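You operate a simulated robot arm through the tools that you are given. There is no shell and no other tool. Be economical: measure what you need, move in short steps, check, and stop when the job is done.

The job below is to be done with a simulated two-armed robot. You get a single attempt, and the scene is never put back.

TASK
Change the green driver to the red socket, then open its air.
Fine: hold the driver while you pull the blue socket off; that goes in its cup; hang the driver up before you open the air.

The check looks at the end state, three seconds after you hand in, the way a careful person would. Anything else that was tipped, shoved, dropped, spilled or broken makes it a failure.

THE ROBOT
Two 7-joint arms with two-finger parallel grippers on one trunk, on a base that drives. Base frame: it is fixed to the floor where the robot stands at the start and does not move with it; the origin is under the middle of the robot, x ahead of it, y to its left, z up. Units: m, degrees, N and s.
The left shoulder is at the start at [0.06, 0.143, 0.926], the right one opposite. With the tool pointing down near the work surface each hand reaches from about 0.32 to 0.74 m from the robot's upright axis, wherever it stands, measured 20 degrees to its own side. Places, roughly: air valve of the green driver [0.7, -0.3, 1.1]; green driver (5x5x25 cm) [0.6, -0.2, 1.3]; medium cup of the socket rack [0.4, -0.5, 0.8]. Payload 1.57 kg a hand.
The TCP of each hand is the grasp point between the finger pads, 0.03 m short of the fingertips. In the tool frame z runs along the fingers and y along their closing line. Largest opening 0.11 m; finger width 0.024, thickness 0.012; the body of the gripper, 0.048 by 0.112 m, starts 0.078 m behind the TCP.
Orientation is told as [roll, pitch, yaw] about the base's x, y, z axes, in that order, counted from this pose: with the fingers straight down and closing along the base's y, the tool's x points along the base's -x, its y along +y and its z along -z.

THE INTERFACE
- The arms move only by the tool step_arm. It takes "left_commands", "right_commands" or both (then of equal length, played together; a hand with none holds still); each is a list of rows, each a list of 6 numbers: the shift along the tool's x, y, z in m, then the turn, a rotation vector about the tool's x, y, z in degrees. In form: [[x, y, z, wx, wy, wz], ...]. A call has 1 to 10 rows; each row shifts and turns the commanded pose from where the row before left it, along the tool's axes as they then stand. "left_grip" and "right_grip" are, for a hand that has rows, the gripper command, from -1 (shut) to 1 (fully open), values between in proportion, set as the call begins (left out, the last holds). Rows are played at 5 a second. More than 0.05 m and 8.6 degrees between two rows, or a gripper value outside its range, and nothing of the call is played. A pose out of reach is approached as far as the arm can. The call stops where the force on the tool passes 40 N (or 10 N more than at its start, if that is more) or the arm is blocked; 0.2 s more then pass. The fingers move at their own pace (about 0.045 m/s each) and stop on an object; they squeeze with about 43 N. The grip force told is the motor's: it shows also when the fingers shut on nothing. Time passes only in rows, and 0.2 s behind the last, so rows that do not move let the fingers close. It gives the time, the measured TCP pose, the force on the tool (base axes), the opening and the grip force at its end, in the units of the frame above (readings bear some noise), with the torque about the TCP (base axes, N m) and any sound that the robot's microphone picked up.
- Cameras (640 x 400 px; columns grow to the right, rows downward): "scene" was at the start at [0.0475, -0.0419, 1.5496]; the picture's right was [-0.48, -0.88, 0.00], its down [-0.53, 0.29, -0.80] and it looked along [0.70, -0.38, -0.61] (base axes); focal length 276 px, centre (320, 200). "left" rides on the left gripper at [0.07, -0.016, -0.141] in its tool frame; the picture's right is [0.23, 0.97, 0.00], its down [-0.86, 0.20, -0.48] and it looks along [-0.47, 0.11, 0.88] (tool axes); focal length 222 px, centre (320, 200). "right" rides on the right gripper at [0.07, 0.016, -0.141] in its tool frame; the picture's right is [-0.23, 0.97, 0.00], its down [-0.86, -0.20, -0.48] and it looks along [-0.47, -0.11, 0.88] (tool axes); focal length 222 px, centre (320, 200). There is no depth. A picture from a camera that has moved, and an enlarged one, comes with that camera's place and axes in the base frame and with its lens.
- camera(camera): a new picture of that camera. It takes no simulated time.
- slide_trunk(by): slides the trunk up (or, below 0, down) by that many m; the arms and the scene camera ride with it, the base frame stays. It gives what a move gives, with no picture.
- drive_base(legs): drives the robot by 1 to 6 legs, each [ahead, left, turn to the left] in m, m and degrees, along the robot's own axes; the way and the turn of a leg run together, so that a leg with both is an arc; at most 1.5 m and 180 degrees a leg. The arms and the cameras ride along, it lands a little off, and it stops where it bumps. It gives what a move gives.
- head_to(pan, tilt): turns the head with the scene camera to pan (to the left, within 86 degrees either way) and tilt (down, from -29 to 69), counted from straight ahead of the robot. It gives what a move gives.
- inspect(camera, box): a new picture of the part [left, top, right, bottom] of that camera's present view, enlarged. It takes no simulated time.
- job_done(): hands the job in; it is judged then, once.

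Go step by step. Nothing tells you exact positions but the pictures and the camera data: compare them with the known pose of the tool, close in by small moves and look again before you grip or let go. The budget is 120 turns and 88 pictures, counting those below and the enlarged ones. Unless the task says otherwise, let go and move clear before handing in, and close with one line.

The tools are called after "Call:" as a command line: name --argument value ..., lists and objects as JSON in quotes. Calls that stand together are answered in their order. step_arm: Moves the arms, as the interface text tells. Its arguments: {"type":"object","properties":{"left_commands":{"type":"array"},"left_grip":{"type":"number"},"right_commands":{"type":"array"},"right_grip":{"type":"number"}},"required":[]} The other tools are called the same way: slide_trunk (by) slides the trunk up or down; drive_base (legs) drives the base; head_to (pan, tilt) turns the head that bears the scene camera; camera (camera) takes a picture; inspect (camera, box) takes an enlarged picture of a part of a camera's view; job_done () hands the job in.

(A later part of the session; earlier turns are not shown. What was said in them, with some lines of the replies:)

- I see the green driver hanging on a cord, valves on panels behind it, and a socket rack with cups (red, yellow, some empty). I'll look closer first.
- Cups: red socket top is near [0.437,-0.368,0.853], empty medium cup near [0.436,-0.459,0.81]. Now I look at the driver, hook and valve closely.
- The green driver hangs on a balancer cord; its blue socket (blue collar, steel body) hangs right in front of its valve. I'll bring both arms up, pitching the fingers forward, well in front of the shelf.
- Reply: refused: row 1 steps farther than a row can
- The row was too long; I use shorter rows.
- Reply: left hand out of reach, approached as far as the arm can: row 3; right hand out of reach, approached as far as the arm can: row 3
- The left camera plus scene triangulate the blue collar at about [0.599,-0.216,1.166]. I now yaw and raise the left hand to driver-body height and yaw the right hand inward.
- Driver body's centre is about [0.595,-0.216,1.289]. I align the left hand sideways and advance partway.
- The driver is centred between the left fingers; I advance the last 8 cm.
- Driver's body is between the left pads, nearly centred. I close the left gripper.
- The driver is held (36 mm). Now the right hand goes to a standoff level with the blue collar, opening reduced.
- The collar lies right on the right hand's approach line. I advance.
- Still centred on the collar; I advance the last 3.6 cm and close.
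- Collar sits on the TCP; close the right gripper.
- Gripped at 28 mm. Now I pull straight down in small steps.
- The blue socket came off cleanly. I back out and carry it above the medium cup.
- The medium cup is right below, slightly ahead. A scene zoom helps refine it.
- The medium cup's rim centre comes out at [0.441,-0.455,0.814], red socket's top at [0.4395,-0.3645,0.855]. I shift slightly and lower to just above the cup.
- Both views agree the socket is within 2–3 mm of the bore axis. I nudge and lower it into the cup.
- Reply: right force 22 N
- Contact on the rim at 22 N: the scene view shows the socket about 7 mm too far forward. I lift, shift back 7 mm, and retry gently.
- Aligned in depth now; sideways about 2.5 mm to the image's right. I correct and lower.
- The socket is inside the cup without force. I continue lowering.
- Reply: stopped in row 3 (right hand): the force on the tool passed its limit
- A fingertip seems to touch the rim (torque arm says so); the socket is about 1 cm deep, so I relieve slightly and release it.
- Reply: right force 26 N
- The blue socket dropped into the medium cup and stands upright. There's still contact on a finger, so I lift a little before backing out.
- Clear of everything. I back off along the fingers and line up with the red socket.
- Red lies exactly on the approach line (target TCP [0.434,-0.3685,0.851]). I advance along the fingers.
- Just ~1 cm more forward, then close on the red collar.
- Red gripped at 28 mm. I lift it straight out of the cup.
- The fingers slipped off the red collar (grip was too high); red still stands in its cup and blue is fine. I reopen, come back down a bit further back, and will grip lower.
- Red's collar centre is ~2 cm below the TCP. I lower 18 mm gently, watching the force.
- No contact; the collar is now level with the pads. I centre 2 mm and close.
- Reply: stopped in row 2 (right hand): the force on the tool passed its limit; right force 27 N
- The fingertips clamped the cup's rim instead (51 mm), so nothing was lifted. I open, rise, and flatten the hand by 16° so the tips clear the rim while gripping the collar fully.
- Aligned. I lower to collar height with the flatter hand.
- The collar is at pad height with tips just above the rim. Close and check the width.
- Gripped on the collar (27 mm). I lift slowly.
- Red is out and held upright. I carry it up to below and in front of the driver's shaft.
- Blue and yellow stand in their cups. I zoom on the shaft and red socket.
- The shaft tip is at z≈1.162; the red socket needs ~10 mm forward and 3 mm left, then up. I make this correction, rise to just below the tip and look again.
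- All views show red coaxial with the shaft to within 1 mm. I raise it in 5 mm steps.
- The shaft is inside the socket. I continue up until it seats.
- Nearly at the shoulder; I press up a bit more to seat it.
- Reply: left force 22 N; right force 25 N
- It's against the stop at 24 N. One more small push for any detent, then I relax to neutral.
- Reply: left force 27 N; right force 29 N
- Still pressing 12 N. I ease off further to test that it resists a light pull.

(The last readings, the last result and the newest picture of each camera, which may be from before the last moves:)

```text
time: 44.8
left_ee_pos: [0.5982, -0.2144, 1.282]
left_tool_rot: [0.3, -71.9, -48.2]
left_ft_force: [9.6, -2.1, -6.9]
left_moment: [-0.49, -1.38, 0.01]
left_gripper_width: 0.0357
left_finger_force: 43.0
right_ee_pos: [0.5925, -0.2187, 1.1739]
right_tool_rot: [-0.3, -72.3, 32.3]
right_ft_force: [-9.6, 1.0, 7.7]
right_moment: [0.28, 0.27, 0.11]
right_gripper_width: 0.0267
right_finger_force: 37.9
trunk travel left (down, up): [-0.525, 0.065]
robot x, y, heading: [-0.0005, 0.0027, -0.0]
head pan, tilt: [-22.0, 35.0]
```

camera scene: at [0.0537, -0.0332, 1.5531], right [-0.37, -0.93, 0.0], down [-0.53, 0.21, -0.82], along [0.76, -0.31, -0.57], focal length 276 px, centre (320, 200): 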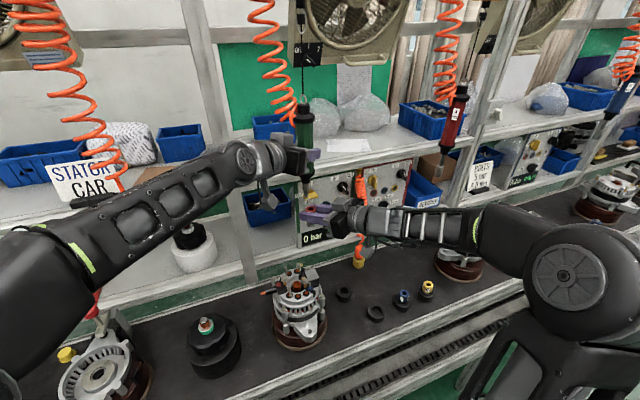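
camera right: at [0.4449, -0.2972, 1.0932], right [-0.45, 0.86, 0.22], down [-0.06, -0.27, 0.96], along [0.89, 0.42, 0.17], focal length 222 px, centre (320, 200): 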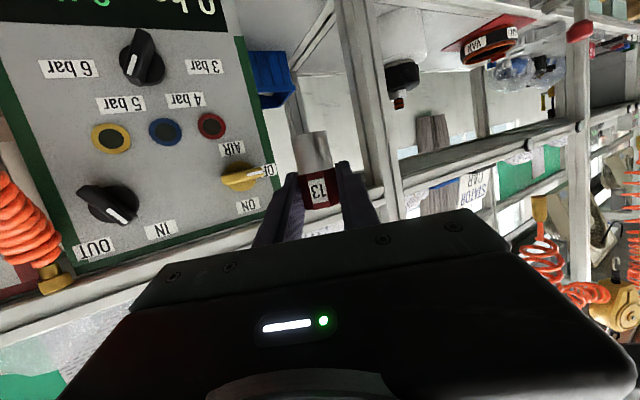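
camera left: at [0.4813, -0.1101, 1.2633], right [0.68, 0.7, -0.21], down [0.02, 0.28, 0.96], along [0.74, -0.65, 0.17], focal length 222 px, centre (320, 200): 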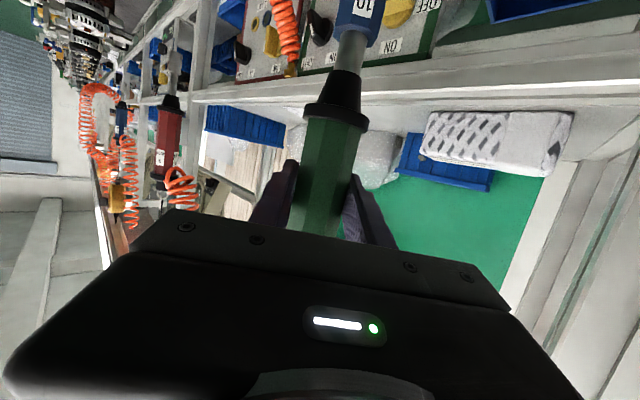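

It resists pull (7.7 N): latched. I go neutral, open the right hand and back out.

Call:
step_arm --right_commands '[[-0.001, 0, -0.0003, 0, 0, 0], [0, 0, 0, 0, 0, 0], [0, 0, 0, 0, 0, 0], [0, 0, 0, 0, 0, 0]]' --right_grip 0.1

Call:
step_arm --right_commands '[[0.0093, 0, -0.0285, 0, 0, 0], [0.0093, 0, -0.0285, 0, 0, 0], [0.0124, 0, -0.038, 0, 0, 0], [0.0124, 0, -0.038, 0, 0, 0]]'

Call:
inspect --camera "scene" --box '[280, 170, 340, 220]'

```text
time: 45.8
left_ee_pos: [0.5991, -0.2146, 1.2848]
left_tool_rot: [0.3, -72.2, -48.2]
left_ft_force: [0.1, 0.5, -1.0]
left_moment: [-0.02, 0.0, -0.02]
left_gripper_width: 0.0356
left_finger_force: 42.8
right_ee_pos: [0.5922, -0.22, 1.1726]
right_tool_rot: [-0.1, -72.2, 31.9]
right_ft_force: [-0.3, -0.6, 0.5]
right_moment: [-0.02, -0.01, 0.01]
right_gripper_width: 0.0605
right_finger_force: 0.0
trunk travel left (down, up): [-0.525, 0.065]
robot x, y, heading: [0.0008, 0.0024, -0.2]
head pan, tilt: [-22.0, 35.0]
```

```text
time: 46.8
left_ee_pos: [0.5968, -0.2152, 1.2857]
left_tool_rot: [0.4, -72.2, -48.3]
left_ft_force: [-0.4, 0.3, -0.2]
left_moment: [0.0, -0.02, -0.01]
left_gripper_width: 0.0356
left_finger_force: 42.7
right_ee_pos: [0.4727, -0.2929, 1.1729]
right_tool_rot: [0.0, -72.2, 31.9]
right_ft_force: [-1.3, 0.8, 0.0]
right_moment: [0.01, 0.03, 0.01]
right_gripper_width: 0.0605
right_finger_force: 0.1
trunk travel left (down, up): [-0.525, 0.065]
robot x, y, heading: [-0.0002, -0.0001, 0.1]
head pan, tilt: [-22.0, 35.0]
```

```text
8.00 times, centred on (310, 195) of scene
camera zoom: at [0.0522, -0.0336, 1.5532], right [-0.37, -0.93, 0.0], down [-0.53, 0.21, -0.82], along [0.76, -0.31, -0.57], focal length 2212 px, centre (400, 240)
```

zoom: 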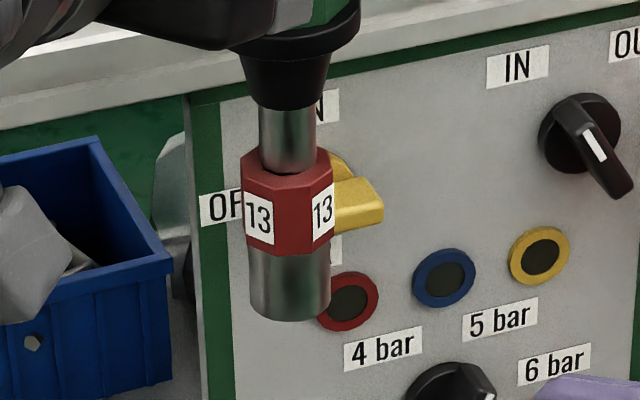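

Red socket is mounted. Now I open the left hand to leave the driver hanging on its cord, and back straight out.

Call:
step_arm --left_commands '[[0, 0, 0, 0, 0, 0], [0, 0, 0, 0, 0, 0], [0, 0, 0, 0, 0, 0], [0, 0, 0, 0, 0, 0], [0, 0, 0, 0, 0, 0]]' --left_grip 1

Call:
step_arm --left_commands '[[0.0062, 0, -0.019, 0, 0, 0], [0.0062, 0, -0.019, 0, 0, 0], [0.0124, 0, -0.038, 0, 0, 0], [0.0124, 0, -0.038, 0, 0, 0], [0.0124, 0, -0.038, 0, 0, 0]]'

Call:
camera --camera "scene"

Call:
camera --camera "left"

```text
time: 48.0
left_ee_pos: [0.598, -0.2151, 1.2864]
left_tool_rot: [0.3, -72.2, -48.4]
left_ft_force: [-0.1, 0.1, 0.2]
left_moment: [0.04, -0.01, -0.02]
left_gripper_width: 0.11
left_finger_force: 0.0
right_ee_pos: [0.475, -0.2956, 1.1724]
right_tool_rot: [0.0, -72.0, 31.9]
right_ft_force: [-0.1, 0.4, 0.0]
right_moment: [0.02, 0.0, 0.01]
right_gripper_width: 0.0602
right_finger_force: 0.1
trunk travel left (down, up): [-0.525, 0.065]
robot x, y, heading: [-0.0001, 0.0016, -0.0]
head pan, tilt: [-22.0, 35.0]
```

```text
time: 49.2
left_ee_pos: [0.4893, -0.0955, 1.2875]
left_tool_rot: [0.6, -72.2, -48.4]
left_ft_force: [0.6, 0.4, -0.1]
left_moment: [-0.02, 0.02, 0.02]
left_gripper_width: 0.1103
left_finger_force: 0.1
right_ee_pos: [0.4731, -0.2934, 1.1737]
right_tool_rot: [-0.3, -72.1, 32.0]
right_ft_force: [-1.0, -0.7, -0.6]
right_moment: [-0.01, 0.02, -0.01]
right_gripper_width: 0.0606
right_finger_force: 0.1
trunk travel left (down, up): [-0.525, 0.065]
robot x, y, heading: [-0.0015, 0.0033, 0.1]
head pan, tilt: [-22.0, 35.0]
```

```text
20 pictures are left
camera scene: at [0.0517, -0.0325, 1.5533], right [-0.37, -0.93, 0.0], down [-0.53, 0.21, -0.82], along [0.76, -0.31, -0.57], focal length 276 px, centre (320, 200)
```

scene: 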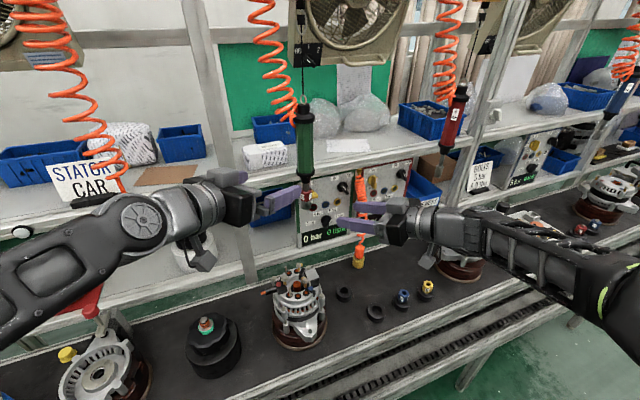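

```text
19 pictures are left
camera left: at [0.3726, 0.0098, 1.2645], right [0.68, 0.7, -0.21], down [0.02, 0.28, 0.96], along [0.74, -0.65, 0.18], focal length 222 px, centre (320, 200)
```

left: 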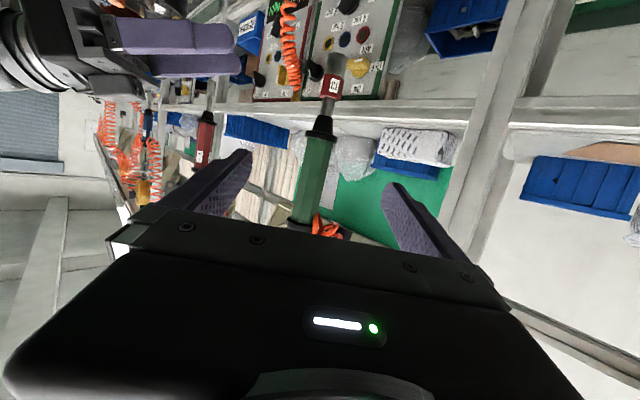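

Driver hangs freely, red socket on. The valve knob triangulates to about [0.711,-0.265,1.088], bar pointing left to OFF; ON is up. I'll lower the right hand, and roll it so it can grip the bar from above and below.

Call:
step_arm --right_commands '[[0.0404, -0.022, 0.0131, 0, 0, 0], [0.0404, -0.022, 0.0131, 0, 0, 0], [0, 0, 0, 0, -8, 0], [0, 0, 0, 0, -8, 0], [0, 0, 0, 0, 0, -8.2], [0, 0, 0, 0, 0, -8.2], [0, 0, 0, 0, 0, -8.2], [0, 0, 0, 0, 0, -8.2], [0, 0, 0, 0, 0, -8.2]]'

Call:
step_arm --right_commands '[[0, 0, 0, 0, 0, -8.2], [0, 0, 0, 0, 0, -8.2], [0, 0, 0, 0, 0, -8.2], [0, 0, 0, 0, 0, -8.2], [0, 0, 0, 0, 0, -8.2], [0, 0, 0, 0, 0, -8]]'

Call:
camera --camera "right"

Call:
inspect --camera "scene" --box '[260, 140, 380, 240]'

```text
time: 51.2
left_ee_pos: [0.4868, -0.0998, 1.2887]
left_tool_rot: [1.0, -72.2, -49.1]
left_ft_force: [-0.3, 0.1, 0.3]
left_moment: [0.06, 0.0, 0.04]
left_gripper_width: 0.11
left_finger_force: 0.0
right_ee_pos: [0.4753, -0.3444, 1.1519]
right_tool_rot: [-85.4, -49.0, 116.6]
right_ft_force: [0.3, -1.2, 0.3]
right_moment: [0.02, -0.06, 0.07]
right_gripper_width: 0.0606
right_finger_force: 0.0
right hand out of reach, approached as far as the arm can: row 8, 9
trunk travel left (down, up): [-0.525, 0.065]
robot x, y, heading: [0.0008, -0.001, 0.1]
head pan, tilt: [-22.0, 35.0]
```

```text
time: 52.6
left_ee_pos: [0.4921, -0.0959, 1.2871]
left_tool_rot: [0.4, -72.2, -48.3]
left_ft_force: [0.3, -1.5, 0.1]
left_moment: [-0.02, 0.02, -0.04]
left_gripper_width: 0.1099
left_finger_force: 0.2
right_ee_pos: [0.4787, -0.3409, 1.1515]
right_tool_rot: [-88.1, 0.2, 121.9]
right_ft_force: [-0.8, 0.0, -0.4]
right_moment: [-0.03, -0.01, -0.01]
right_gripper_width: 0.0606
right_finger_force: 0.0
trunk travel left (down, up): [-0.525, 0.065]
robot x, y, heading: [0.0022, 0.0019, 0.2]
head pan, tilt: [-22.0, 35.0]
```

```text
18 pictures are left
camera right: at [0.3954, -0.4736, 1.1407], right [-0.15, 0.17, -0.97], down [-0.85, 0.48, 0.21], along [0.5, 0.86, 0.08], focal length 222 px, centre (320, 200)
```

right: 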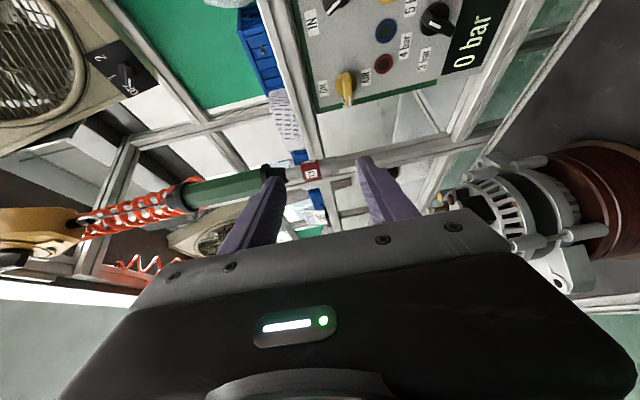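

```text
4.00 times, centred on (320, 190) of scene
camera zoom: at [0.053, -0.0335, 1.5532], right [-0.37, -0.93, 0.0], down [-0.53, 0.21, -0.82], along [0.76, -0.31, -0.57], focal length 1106 px, centre (320, 240)
```

zoom: 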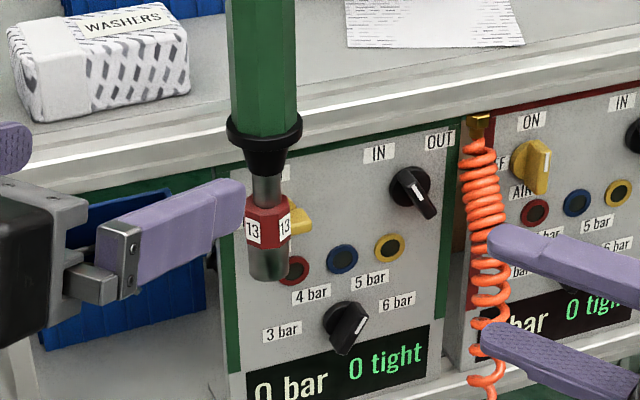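

The hand is oriented with fingers above/below. I move to a standoff 12 cm from the knob with a smaller opening.

Call:
step_arm --right_commands '[[0.017, 0.0198, 0.036, 0, 0, 0], [0.017, 0.0198, 0.036, 0, 0, 0], [0.017, 0.0198, 0.036, 0, 0, 0], [0, 0, 0, 0, 0, 0]]' --right_grip -0.2

Call:
camera --camera "right"

```text
time: 53.6
left_ee_pos: [0.4895, -0.0965, 1.2865]
left_tool_rot: [0.5, -72.2, -48.2]
left_ft_force: [-0.4, 0.3, 0.0]
left_moment: [0.01, 0.0, 0.0]
left_gripper_width: 0.1101
left_finger_force: 0.1
right_ee_pos: [0.5954, -0.3324, 1.0887]
right_tool_rot: [-88.1, -0.1, 121.7]
right_ft_force: [0.2, 0.4, -0.1]
right_moment: [-0.02, 0.0, -0.01]
right_gripper_width: 0.0441
right_finger_force: 0.0
trunk travel left (down, up): [-0.525, 0.065]
robot x, y, heading: [-0.0004, 0.0028, 0.1]
head pan, tilt: [-22.0, 35.0]
```

```text
16 pictures are left
camera right: at [0.5126, -0.4642, 1.0778], right [-0.15, 0.18, -0.97], down [-0.85, 0.48, 0.21], along [0.5, 0.86, 0.08], focal length 222 px, centre (320, 200)
```

right: 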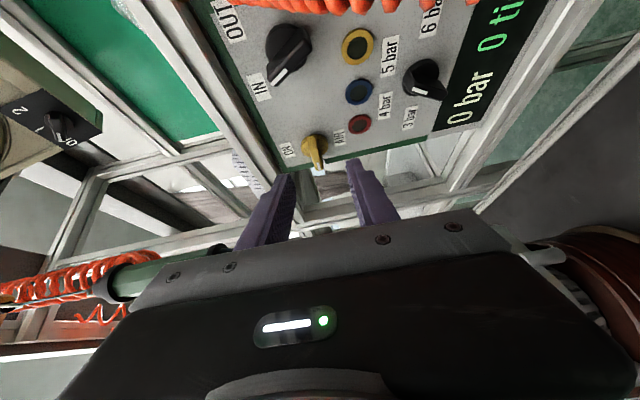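

Call:
inspect --camera "right" --box '[270, 100, 370, 180]'

```text
5.00 times, centred on (320, 140) of right
camera zoom: at [0.5126, -0.4642, 1.0778], right [-0.15, 0.18, -0.97], down [-0.85, 0.48, 0.21], along [0.5, 0.86, 0.08], focal length 1111 px, centre (320, 500)
```

zoom: 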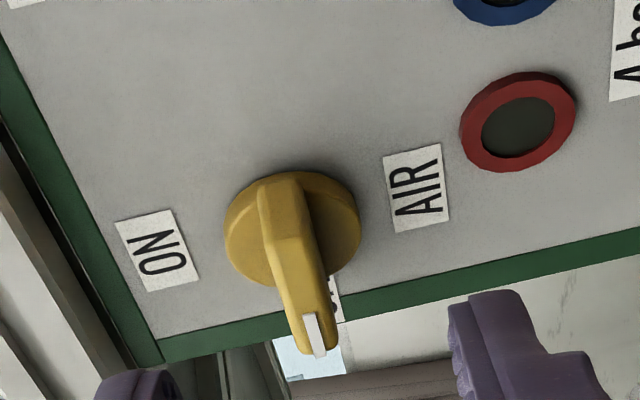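

Knob disc is at [0.709,-0.261,1.092] with the bar standing out ~2 cm toward me and pointing left (OFF). I advance to about 2 cm short of the grip pose.

Call:
step_arm --right_commands '[[-0.0034, -0.0033, 0.04, 0, 0, 0], [-0.0034, -0.0033, 0.04, 0, 0, 0]]'

Call:
inspect --camera "right" --box '[240, 100, 400, 220]'

Call:
inspect --camera "scene" --box '[270, 150, 350, 230]'

```text
time: 54.2
left_ee_pos: [0.4915, -0.0953, 1.286]
left_tool_rot: [0.2, -72.3, -48.1]
left_ft_force: [0.4, -0.3, -0.2]
left_moment: [-0.02, -0.01, 0.0]
left_gripper_width: 0.1101
left_finger_force: 0.1
right_ee_pos: [0.6608, -0.2809, 1.0928]
right_tool_rot: [-88.1, 0.1, 121.9]
right_ft_force: [-0.8, 0.0, 0.6]
right_moment: [0.01, -0.02, 0.01]
right_gripper_width: 0.0442
right_finger_force: 0.0
trunk travel left (down, up): [-0.525, 0.065]
robot x, y, heading: [-0.001, 0.0016, -0.3]
head pan, tilt: [-22.0, 35.0]
```

```text
3.33 times, centred on (320, 160) of right
camera zoom: at [0.5779, -0.4141, 1.0812], right [-0.15, 0.18, -0.97], down [-0.85, 0.48, 0.22], along [0.5, 0.86, 0.08], focal length 740 px, centre (320, 333)
```

zoom: 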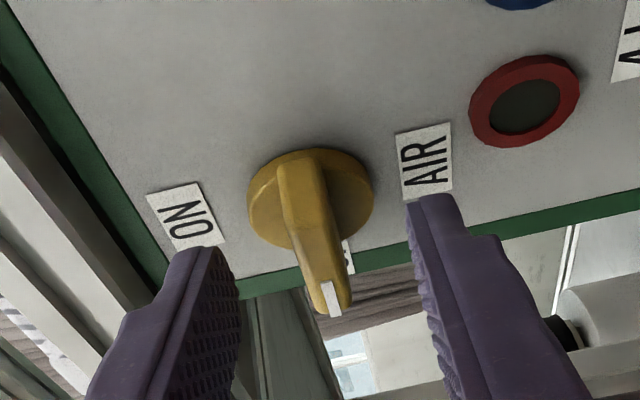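

```text
5.00 times, centred on (310, 190) of scene
camera zoom: at [0.0537, -0.0331, 1.5531], right [-0.38, -0.93, 0.0], down [-0.53, 0.21, -0.82], along [0.76, -0.31, -0.57], focal length 1382 px, centre (370, 250)
```

zoom: 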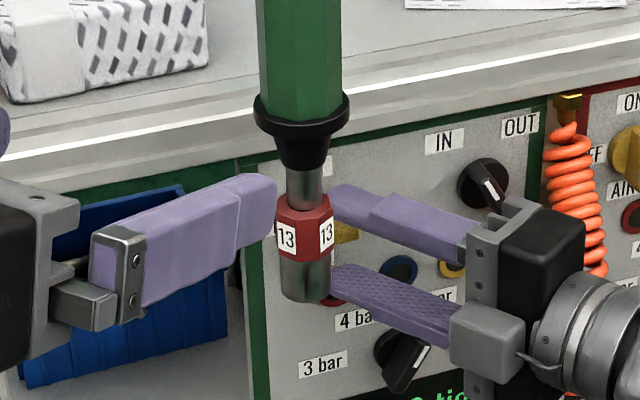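

Fingers straddle the bar nicely. I go 13 mm more and close on the bar.

Call:
step_arm --right_commands '[[0.002, 0, 0.0065, 0, 0, 0], [0, 0, 0.0065, 0, 0, 0], [0, 0, 0, 0, 0, 0]]'

Call:
step_arm --right_commands '[[0, 0, 0, 0, 0, 0], [0, 0, 0, 0, 0, 0], [0, 0, 0, 0, 0, 0], [0, 0, 0, 0, 0, 0]]' --right_grip -1

Call:
inspect --camera "right" --box '[240, 100, 400, 220]'

```text
time: 55.0
left_ee_pos: [0.491, -0.0965, 1.2864]
left_tool_rot: [0.2, -72.2, -48.3]
left_ft_force: [-0.5, 0.3, 0.0]
left_moment: [-0.03, 0.0, -0.01]
left_gripper_width: 0.1098
left_finger_force: 0.1
right_ee_pos: [0.6739, -0.2742, 1.0926]
right_tool_rot: [-88.1, 0.0, 121.8]
right_ft_force: [1.2, -0.7, -0.6]
right_moment: [-0.04, 0.02, 0.0]
right_gripper_width: 0.0439
right_finger_force: 0.0
trunk travel left (down, up): [-0.525, 0.065]
robot x, y, heading: [0.0016, -0.0039, -0.1]
head pan, tilt: [-22.0, 35.0]
```

```text
time: 56.0
left_ee_pos: [0.4901, -0.0955, 1.2872]
left_tool_rot: [0.3, -72.2, -48.3]
left_ft_force: [-0.2, -0.3, 0.2]
left_moment: [-0.01, 0.03, -0.02]
left_gripper_width: 0.1101
left_finger_force: 0.0
right_ee_pos: [0.6722, -0.2738, 1.093]
right_tool_rot: [-88.1, -0.1, 121.8]
right_ft_force: [-0.2, 0.1, -1.2]
right_moment: [0.44, -0.49, 0.05]
right_gripper_width: 0.0116
right_finger_force: 29.3
trunk travel left (down, up): [-0.525, 0.065]
robot x, y, heading: [-0.0019, -0.001, -0.0]
head pan, tilt: [-22.0, 35.0]
```

```text
3.33 times, centred on (320, 160) of right
camera zoom: at [0.5891, -0.408, 1.081], right [-0.15, 0.18, -0.97], down [-0.85, 0.48, 0.22], along [0.5, 0.86, 0.08], focal length 740 px, centre (320, 333)
```

zoom: 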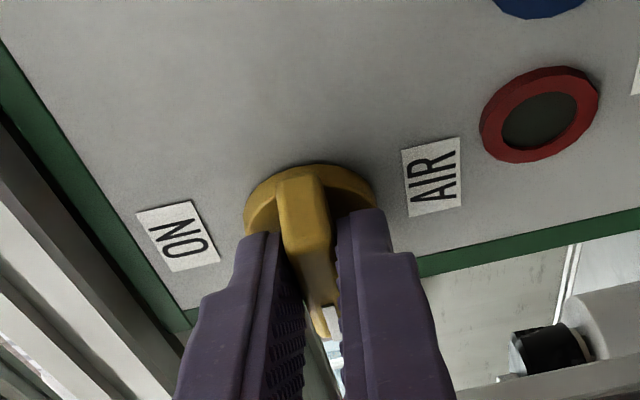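

Bar gripped (12 mm). I begin turning clockwise about the knob's axis.

Call:
step_arm --right_commands '[[0, 0.0019, 0, 4.35, 0, 6.95], [0, 0.0019, 0, 4.35, 0, 6.95], [0, 0.0019, 0, 4.35, 0, 6.95], [0, 0.0019, 0, 4.35, 0, 6.95]]'

Call:
inspect --camera "right" --box '[240, 100, 400, 220]'

```text
time: 56.9
left_ee_pos: [0.4911, -0.0963, 1.2864]
left_tool_rot: [0.2, -72.2, -48.2]
left_ft_force: [0.1, -0.1, -0.2]
left_moment: [-0.02, -0.01, -0.01]
left_gripper_width: 0.1103
left_finger_force: 0.0
right_ee_pos: [0.6725, -0.2737, 1.0885]
right_tool_rot: [-100.7, -22.2, 123.8]
right_ft_force: [3.8, 2.4, -6.1]
right_moment: [-0.08, -0.57, -0.13]
right_gripper_width: 0.0118
right_finger_force: 28.7
right hand out of reach, approached as far as the arm can: row 3, 4
trunk travel left (down, up): [-0.525, 0.065]
robot x, y, heading: [-0.0, 0.0008, -0.1]
head pan, tilt: [-22.0, 35.0]
stopped in row 4 (right hand): the force on the tool passed its limit (the readings are from after the stop); the commanded pose is now the measured one
```

```text
3.33 times, centred on (320, 160) of right
camera zoom: at [0.5872, -0.3893, 1.0224], right [-0.17, 0.57, -0.8], down [-0.84, 0.34, 0.42], along [0.52, 0.74, 0.43], focal length 740 px, centre (320, 333)
```

zoom: 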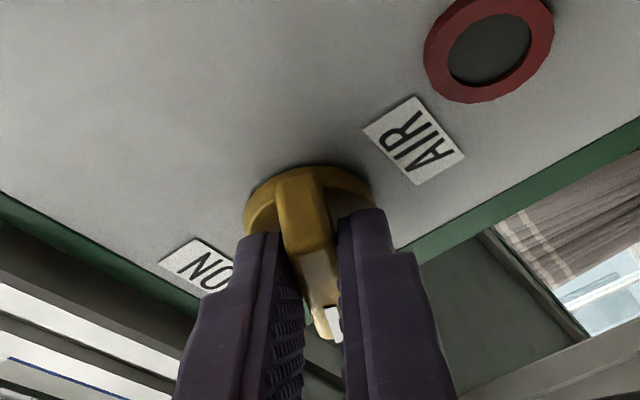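

The bar turned about 24° with the hand, then the arm hit its reach limit. I'll release, back out, return to the nominal roll, and push the bar the rest of the way with closed fingers from below.

Call:
step_arm --right_commands '[[0, 0, 0, 0, 0, 0], [0, 0, 0, 0, 0, 0], [0, 0, -0.02, 0, 0, 0], [0, 0, -0.04, 0, 0, 0], [0, 0, -0.04, 0, 0, 0], [0, 0, -0.03, 0, 0, 0], [0, 0, 0, -4.35, 0, -6.95], [0, 0, 0, -4.35, 0, -6.95], [0, 0, 0, -4.35, 0, -6.95]]' --right_grip -0.2

```text
time: 58.9
left_ee_pos: [0.4905, -0.0954, 1.2861]
left_tool_rot: [0.3, -72.2, -48.2]
left_ft_force: [0.0, 0.2, -1.0]
left_moment: [-0.03, -0.03, 0.01]
left_gripper_width: 0.1099
left_finger_force: 0.1
right_ee_pos: [0.5611, -0.3373, 1.0666]
right_tool_rot: [-87.2, -1.3, 122.4]
right_ft_force: [-0.3, -0.2, 0.5]
right_moment: [0.0, -0.01, -0.02]
right_gripper_width: 0.044
right_finger_force: 0.0
trunk travel left (down, up): [-0.525, 0.065]
robot x, y, heading: [0.0001, -0.0018, -0.0]
head pan, tilt: [-22.0, 35.0]
```

Clear of the panel. I back off more and roll the hand back to nominal.

Call:
step_arm --right_commands '[[0, 0, -0.04, 0, 0, 0], [-0.02, 0, -0.04, 0, 0, 0], [0, 0, 0, 0, 0, 8.2], [0, 0, 0, 0, 0, 8.2], [0, 0, 0, 0, 0, 8.2], [0, 0, 0, 0, 0, 8.2], [0, 0, 0, 0, 0, 8.2], [0, 0, 0, 0, 0, 8.2]]' --right_grip -1

Call:
step_arm --right_commands '[[0, 0, 0, 0, 0, 8.2], [0, 0, 0, 0, 0, 8.2], [0, 0, 0, 0, 0, 8.2], [0, 0, 0, 0, 0, 8.2], [0, 0, 0, 0, 0, 8]]'

Call:
inspect --camera "scene" --box '[260, 140, 380, 240]'

```text
time: 60.6
left_ee_pos: [0.4899, -0.0967, 1.2861]
left_tool_rot: [0.3, -72.2, -48.3]
left_ft_force: [-0.5, 0.1, 0.4]
left_moment: [0.04, -0.01, 0.0]
left_gripper_width: 0.1098
left_finger_force: 0.0
right_ee_pos: [0.4828, -0.3647, 1.0716]
right_tool_rot: [-85.8, -50.6, 119.3]
right_ft_force: [0.0, 0.5, 0.0]
right_moment: [-0.01, 0.01, 0.0]
right_gripper_width: 0.0
right_finger_force: 21.5
trunk travel left (down, up): [-0.525, 0.065]
robot x, y, heading: [-0.0012, 0.0021, 0.0]
head pan, tilt: [-22.0, 35.0]
```

```text
time: 61.9
left_ee_pos: [0.4898, -0.0963, 1.2866]
left_tool_rot: [0.3, -72.1, -48.3]
left_ft_force: [0.1, 0.2, 0.6]
left_moment: [0.04, -0.01, -0.04]
left_gripper_width: 0.1099
left_finger_force: 0.1
right_ee_pos: [0.4817, -0.3646, 1.0711]
right_tool_rot: [29.2, -87.0, 3.2]
right_ft_force: [-0.1, 0.0, 0.1]
right_moment: [0.03, 0.01, -0.02]
right_gripper_width: 0.0
right_finger_force: 21.1
trunk travel left (down, up): [-0.525, 0.065]
robot x, y, heading: [0.0006, 0.0006, -0.1]
head pan, tilt: [-22.0, 35.0]
```

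```text
4.00 times, centred on (320, 190) of scene
camera zoom: at [0.0528, -0.0333, 1.5532], right [-0.37, -0.93, 0.0], down [-0.53, 0.21, -0.82], along [0.76, -0.31, -0.57], focal length 1106 px, centre (320, 240)
```

zoom: 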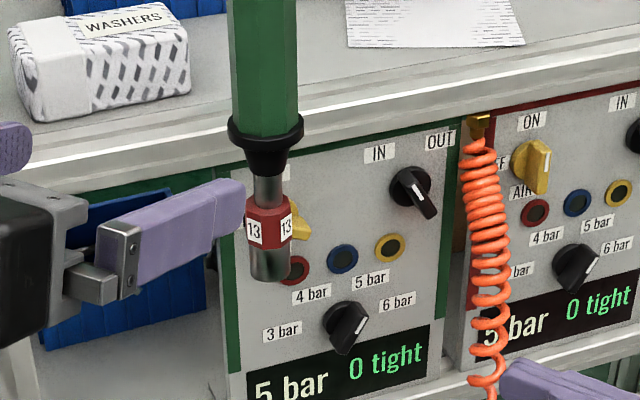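

The green panel now reads 5 bar, though the bar may not be fully at ON. I look at it with the right camera.

Call:
camera --camera "right"

Call:
inspect --camera "right" --box '[220, 140, 320, 220]'

```text
9 pictures are left
camera right: at [0.3509, -0.4252, 1.0083], right [-0.51, 0.82, 0.25], down [-0.25, -0.42, 0.87], along [0.82, 0.38, 0.42], focal length 222 px, centre (320, 200)
```

right: 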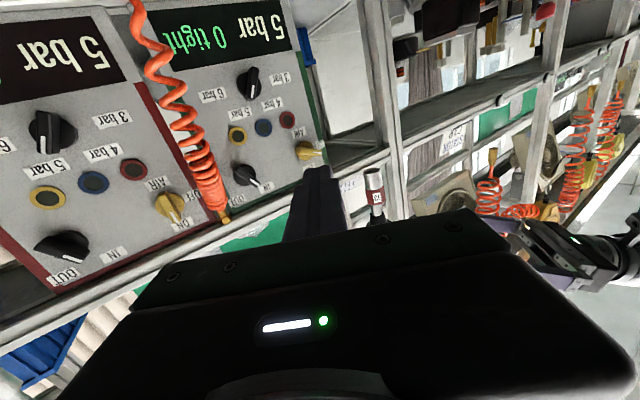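

```text
5.00 times, centred on (270, 180) of right
camera zoom: at [0.3509, -0.4252, 1.0083], right [-0.51, 0.82, 0.25], down [-0.25, -0.42, 0.87], along [0.82, 0.38, 0.42], focal length 1111 px, centre (570, 300)
```

zoom: 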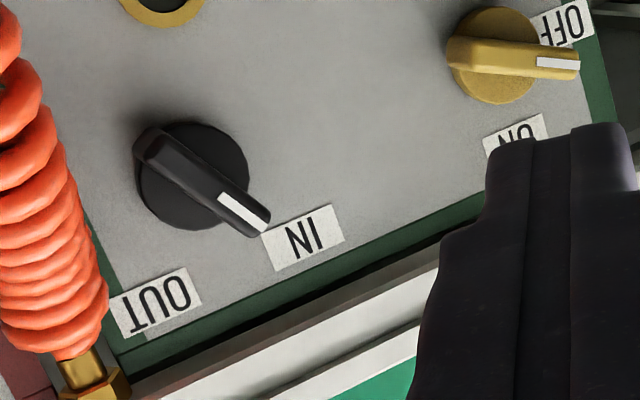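

The bar is ~25° from OFF, so I'll push it fully to ON. Fingers are closed; I move to a standoff below-right of the bar.

Call:
step_arm --right_commands '[[-0.0031, -0.0018, 0.0333, 0, 0, 0], [-0.0031, -0.0018, 0.0333, 0, 0, 0], [-0.0031, -0.0018, 0.0333, 0, 0, 0], [0, 0, 0, 0, 0, 0]]'

```text
time: 62.9
left_ee_pos: [0.4895, -0.0957, 1.2867]
left_tool_rot: [0.4, -72.1, -48.4]
left_ft_force: [-0.1, -0.6, 0.2]
left_moment: [-0.02, 0.04, -0.03]
left_gripper_width: 0.1099
left_finger_force: 0.0
right_ee_pos: [0.5703, -0.3158, 1.074]
right_tool_rot: [27.3, -87.0, 5.1]
right_ft_force: [0.1, -0.6, 1.0]
right_moment: [-0.01, 0.01, -0.01]
right_gripper_width: 0.0
right_finger_force: 21.4
trunk travel left (down, up): [-0.525, 0.065]
robot x, y, heading: [0.0013, -0.0002, 0.1]
head pan, tilt: [-22.0, 35.0]
```

On target. I advance to ~4 cm short and check the alignment.

Call:
step_arm --right_commands '[[-0.001, 0, 0.04, 0, 0, 0], [-0.001, 0, 0.04, 0, 0, 0]]'

Call:
inspect --camera "right" --box '[220, 80, 380, 200]'

```text
time: 63.5
left_ee_pos: [0.4913, -0.0955, 1.2872]
left_tool_rot: [0.2, -72.3, -48.2]
left_ft_force: [0.4, -0.3, -0.6]
left_moment: [-0.02, 0.02, 0.02]
left_gripper_width: 0.1099
left_finger_force: 0.1
right_ee_pos: [0.6389, -0.2738, 1.0711]
right_tool_rot: [27.1, -86.9, 5.3]
right_ft_force: [1.0, 0.0, 0.3]
right_moment: [-0.03, 0.0, 0.03]
right_gripper_width: 0.0001
right_finger_force: 20.9
trunk travel left (down, up): [-0.525, 0.065]
robot x, y, heading: [0.0008, -0.0048, -0.1]
head pan, tilt: [-22.0, 35.0]
```

```text
3.33 times, centred on (300, 140) of right
camera zoom: at [0.5081, -0.3343, 1.0099], right [-0.51, 0.82, 0.25], down [-0.25, -0.42, 0.87], along [0.82, 0.38, 0.42], focal length 740 px, centre (387, 400)
```

zoom: 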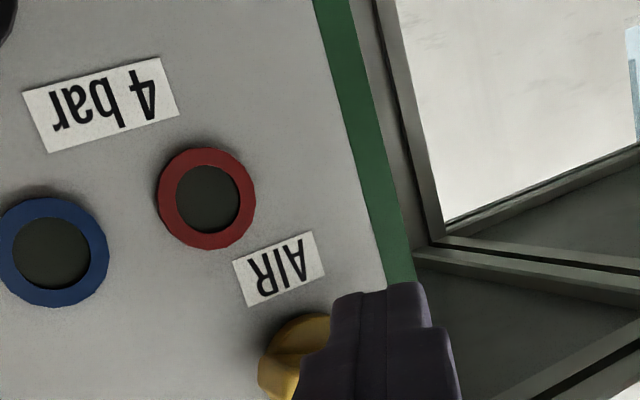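

Fingers are on the bar's lower-left side. I advance the last 37 mm, watching for contact.

Call:
step_arm --right_commands '[[0, 0, 0.0187, 0, 0, 0], [0, 0, 0.0182, 0, 0, 0]]'

Call:
inspect --camera "scene" --box '[280, 170, 340, 220]'

```text
time: 64.0
left_ee_pos: [0.4901, -0.0955, 1.2858]
left_tool_rot: [0.3, -72.2, -48.2]
left_ft_force: [0.2, -0.3, -0.3]
left_moment: [-0.05, -0.01, -0.02]
left_gripper_width: 0.1099
left_finger_force: 0.0
right_ee_pos: [0.6692, -0.2524, 1.0723]
right_tool_rot: [26.3, -87.0, 6.2]
right_ft_force: [0.3, 0.2, 0.6]
right_moment: [-0.02, 0.01, 0.01]
right_gripper_width: 0.0001
right_finger_force: 21.1
trunk travel left (down, up): [-0.525, 0.065]
robot x, y, heading: [-0.001, -0.0001, 0.2]
head pan, tilt: [-22.0, 35.0]
```

```text
8.00 times, centred on (310, 195) of scene
camera zoom: at [0.0531, -0.0332, 1.5532], right [-0.37, -0.93, 0.0], down [-0.53, 0.21, -0.82], along [0.76, -0.31, -0.57], focal length 2212 px, centre (400, 240)
```

zoom: 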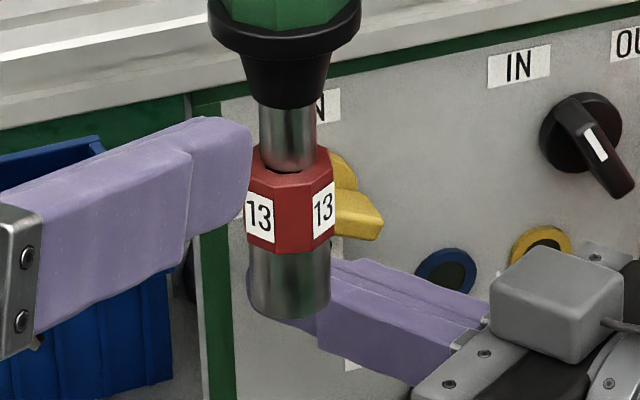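

No contact with the driver. I push up in 4 mm steps to turn the bar.

Call:
step_arm --right_commands '[[-0.004, 0, -0.0002, 0, 0, 0], [-0.004, 0, -0.0002, 0, 0, 0], [-0.004, 0, -0.0002, 0, 0, 0], [-0.004, 0, -0.0002, 0, 0, 0], [-0.004, 0, -0.0002, 0, 0, 0]]'

Call:
inspect --camera "scene" --box '[280, 170, 340, 220]'

```text
time: 65.2
left_ee_pos: [0.4912, -0.0959, 1.2872]
left_tool_rot: [0.2, -72.1, -48.1]
left_ft_force: [-0.1, 0.0, -0.1]
left_moment: [-0.03, -0.01, -0.02]
left_gripper_width: 0.1099
left_finger_force: 0.0
right_ee_pos: [0.6694, -0.2534, 1.0939]
right_tool_rot: [27.0, -87.2, 5.4]
right_ft_force: [-1.7, 1.9, -3.4]
right_moment: [0.0, 0.02, -0.03]
right_gripper_width: 0.0
right_finger_force: 21.1
trunk travel left (down, up): [-0.525, 0.065]
robot x, y, heading: [0.0014, 0.0004, -0.1]
head pan, tilt: [-22.0, 35.0]
```

```text
8.00 times, centred on (310, 195) of scene
camera zoom: at [0.0528, -0.0332, 1.5533], right [-0.37, -0.93, 0.0], down [-0.53, 0.21, -0.82], along [0.76, -0.31, -0.57], focal length 2212 px, centre (400, 240)
```

zoom: 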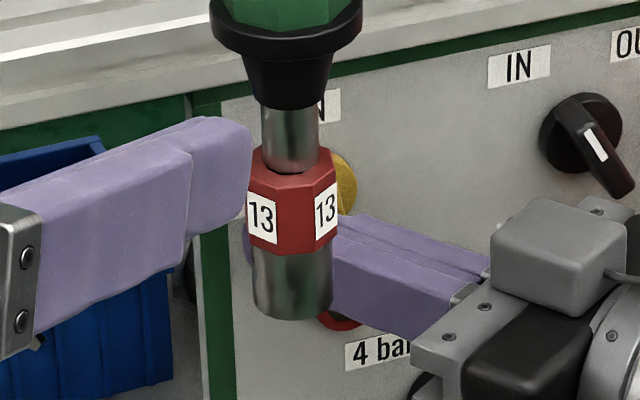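

The bar is turning (3.4 N). I go 8 mm further up, then push it to the right to reach ON.

Call:
step_arm --right_commands '[[-0.004, 0, -0.0002, 0, 0, 0], [-0.004, 0, -0.0002, 0, 0, 0], [0, -0.0025, -0.0016, 0, 0, 0], [0, -0.0025, -0.0016, 0, 0, 0], [0, -0.0025, -0.0016, 0, 0, 0], [0, 0, 0, 0, 0, 0]]'

```text
time: 66.7
left_ee_pos: [0.4906, -0.0924, 1.2873]
left_tool_rot: [0.0, -72.2, -47.9]
left_ft_force: [0.4, 0.2, 0.1]
left_moment: [0.04, -0.01, -0.03]
left_gripper_width: 0.1101
left_finger_force: 0.1
right_ee_pos: [0.667, -0.2537, 1.102]
right_tool_rot: [23.5, -87.0, 9.5]
right_ft_force: [1.0, 23.4, 2.8]
right_moment: [-0.27, -0.01, 0.36]
right_gripper_width: 0.0002
right_finger_force: 21.5
trunk travel left (down, up): [-0.525, 0.065]
robot x, y, heading: [-0.0012, -0.002, 0.2]
head pan, tilt: [-22.0, 35.0]
```

It is now firm against a stop (23 N sideways). I relax, back out, and look.

Call:
step_arm --right_commands '[[0, 0.0042, 0.0027, 0, 0, 0], [0, 0.0042, 0.0027, 0, 0, 0], [0, 0.0025, 0, 0, 0, 0], [0, 0, -0.02, 0, 0, 0], [0, 0, -0.04, 0, 0, 0], [0, 0, -0.04, 0, 0, 0], [0, 0, -0.04, 0, 0, 0], [0, -0.03, -0.03, 0, 0, 0]]'

Call:
camera --camera "right"

```text
time: 68.5
left_ee_pos: [0.491, -0.0954, 1.2875]
left_tool_rot: [0.5, -72.1, -48.3]
left_ft_force: [-0.1, 0.0, 0.5]
left_moment: [0.0, 0.03, -0.04]
left_gripper_width: 0.1101
left_finger_force: 0.2
right_ee_pos: [0.5406, -0.3664, 1.1074]
right_tool_rot: [26.9, -87.2, 5.4]
right_ft_force: [1.0, 0.1, 0.3]
right_moment: [0.01, -0.03, 0.03]
right_gripper_width: 0.0
right_finger_force: 21.3
trunk travel left (down, up): [-0.525, 0.065]
robot x, y, heading: [-0.0, 0.0009, 0.0]
head pan, tilt: [-22.0, 35.0]
```

```text
4 pictures are left
camera right: at [0.4098, -0.4284, 1.0447], right [-0.51, 0.82, 0.25], down [-0.25, -0.42, 0.87], along [0.82, 0.38, 0.42], focal length 222 px, centre (320, 200)
```

right: 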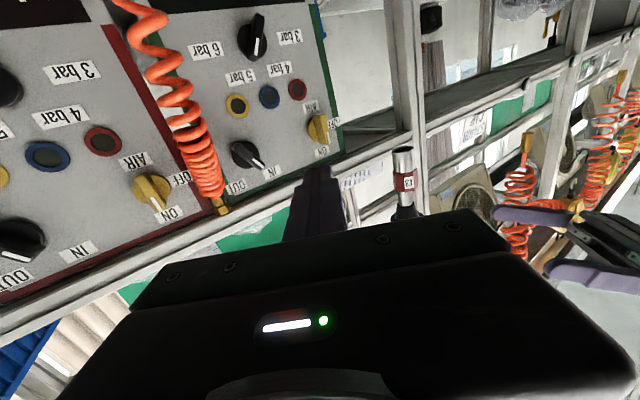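

The bar now points at ON, matching its neighbour. I withdraw both hands further and do the final checks.

Call:
step_arm --left_commands '[[0.0124, 0, -0.038, 0, 0, 0], [0.0124, 0, -0.038, 0, 0, 0], [0, 0, 0, 0, 0, 0]]' --right_commands '[[0, -0.02, -0.04, 0, 0, 0], [0, -0.02, -0.04, 0, 0, 0], [0, 0, 0, 0, 0, 0]]'

Call:
inspect --camera "right" --box '[220, 40, 380, 160]'

Call:
inspect --camera "scene" --box '[240, 80, 460, 330]'

```text
time: 69.2
left_ee_pos: [0.4378, -0.0372, 1.2862]
left_tool_rot: [0.3, -72.1, -48.2]
left_ft_force: [0.3, 0.8, 0.2]
left_moment: [-0.01, -0.01, 0.01]
left_gripper_width: 0.11
left_finger_force: 0.0
right_ee_pos: [0.4927, -0.4429, 1.1106]
right_tool_rot: [27.3, -87.1, 5.3]
right_ft_force: [0.6, 0.0, 0.8]
right_moment: [0.01, -0.01, 0.0]
right_gripper_width: 0.0001
right_finger_force: 20.9
trunk travel left (down, up): [-0.525, 0.065]
robot x, y, heading: [0.0006, -0.0028, 0.0]
head pan, tilt: [-22.0, 35.0]
```

```text
3.33 times, centred on (300, 100) of right
camera zoom: at [0.3612, -0.5048, 1.0476], right [-0.51, 0.82, 0.25], down [-0.25, -0.42, 0.87], along [0.82, 0.38, 0.42], focal length 740 px, centre (387, 533)
```

zoom: 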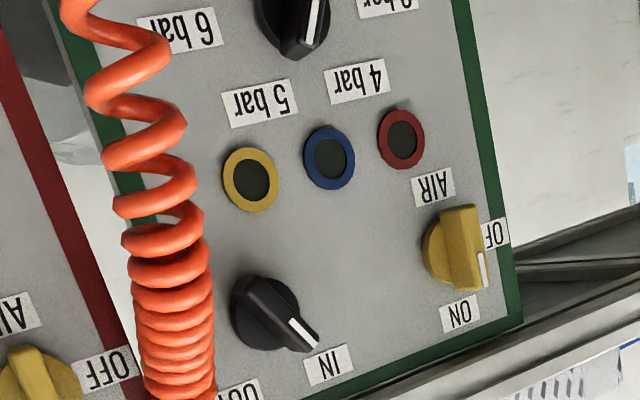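

```text
1.60 times, centred on (350, 205) of scene
camera zoom: at [0.0532, -0.0336, 1.5531], right [-0.37, -0.93, 0.0], down [-0.53, 0.21, -0.82], along [0.76, -0.31, -0.57], focal length 442 px, centre (272, 192)
```

zoom: 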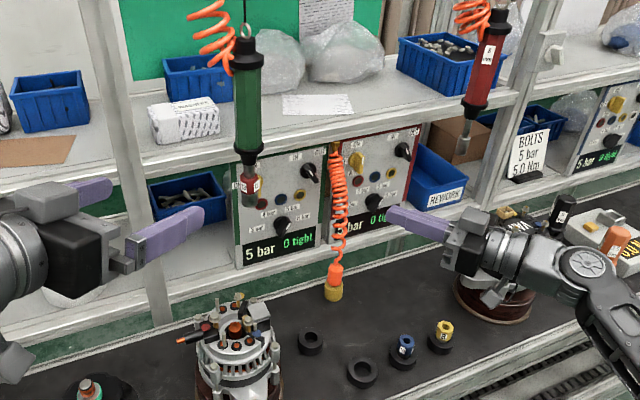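

The bar points fully at ON and the green panel reads 5 bar. The driver hangs on its cord with the red socket, the blue socket stands in the medium cup, and both hands are clear.

Call:
job_done

```text
The job is handed in.
```

The green driver now carries the red socket and hangs on its cord with its air open (panel reads 5 bar), and the blue socket is in the medium cup.
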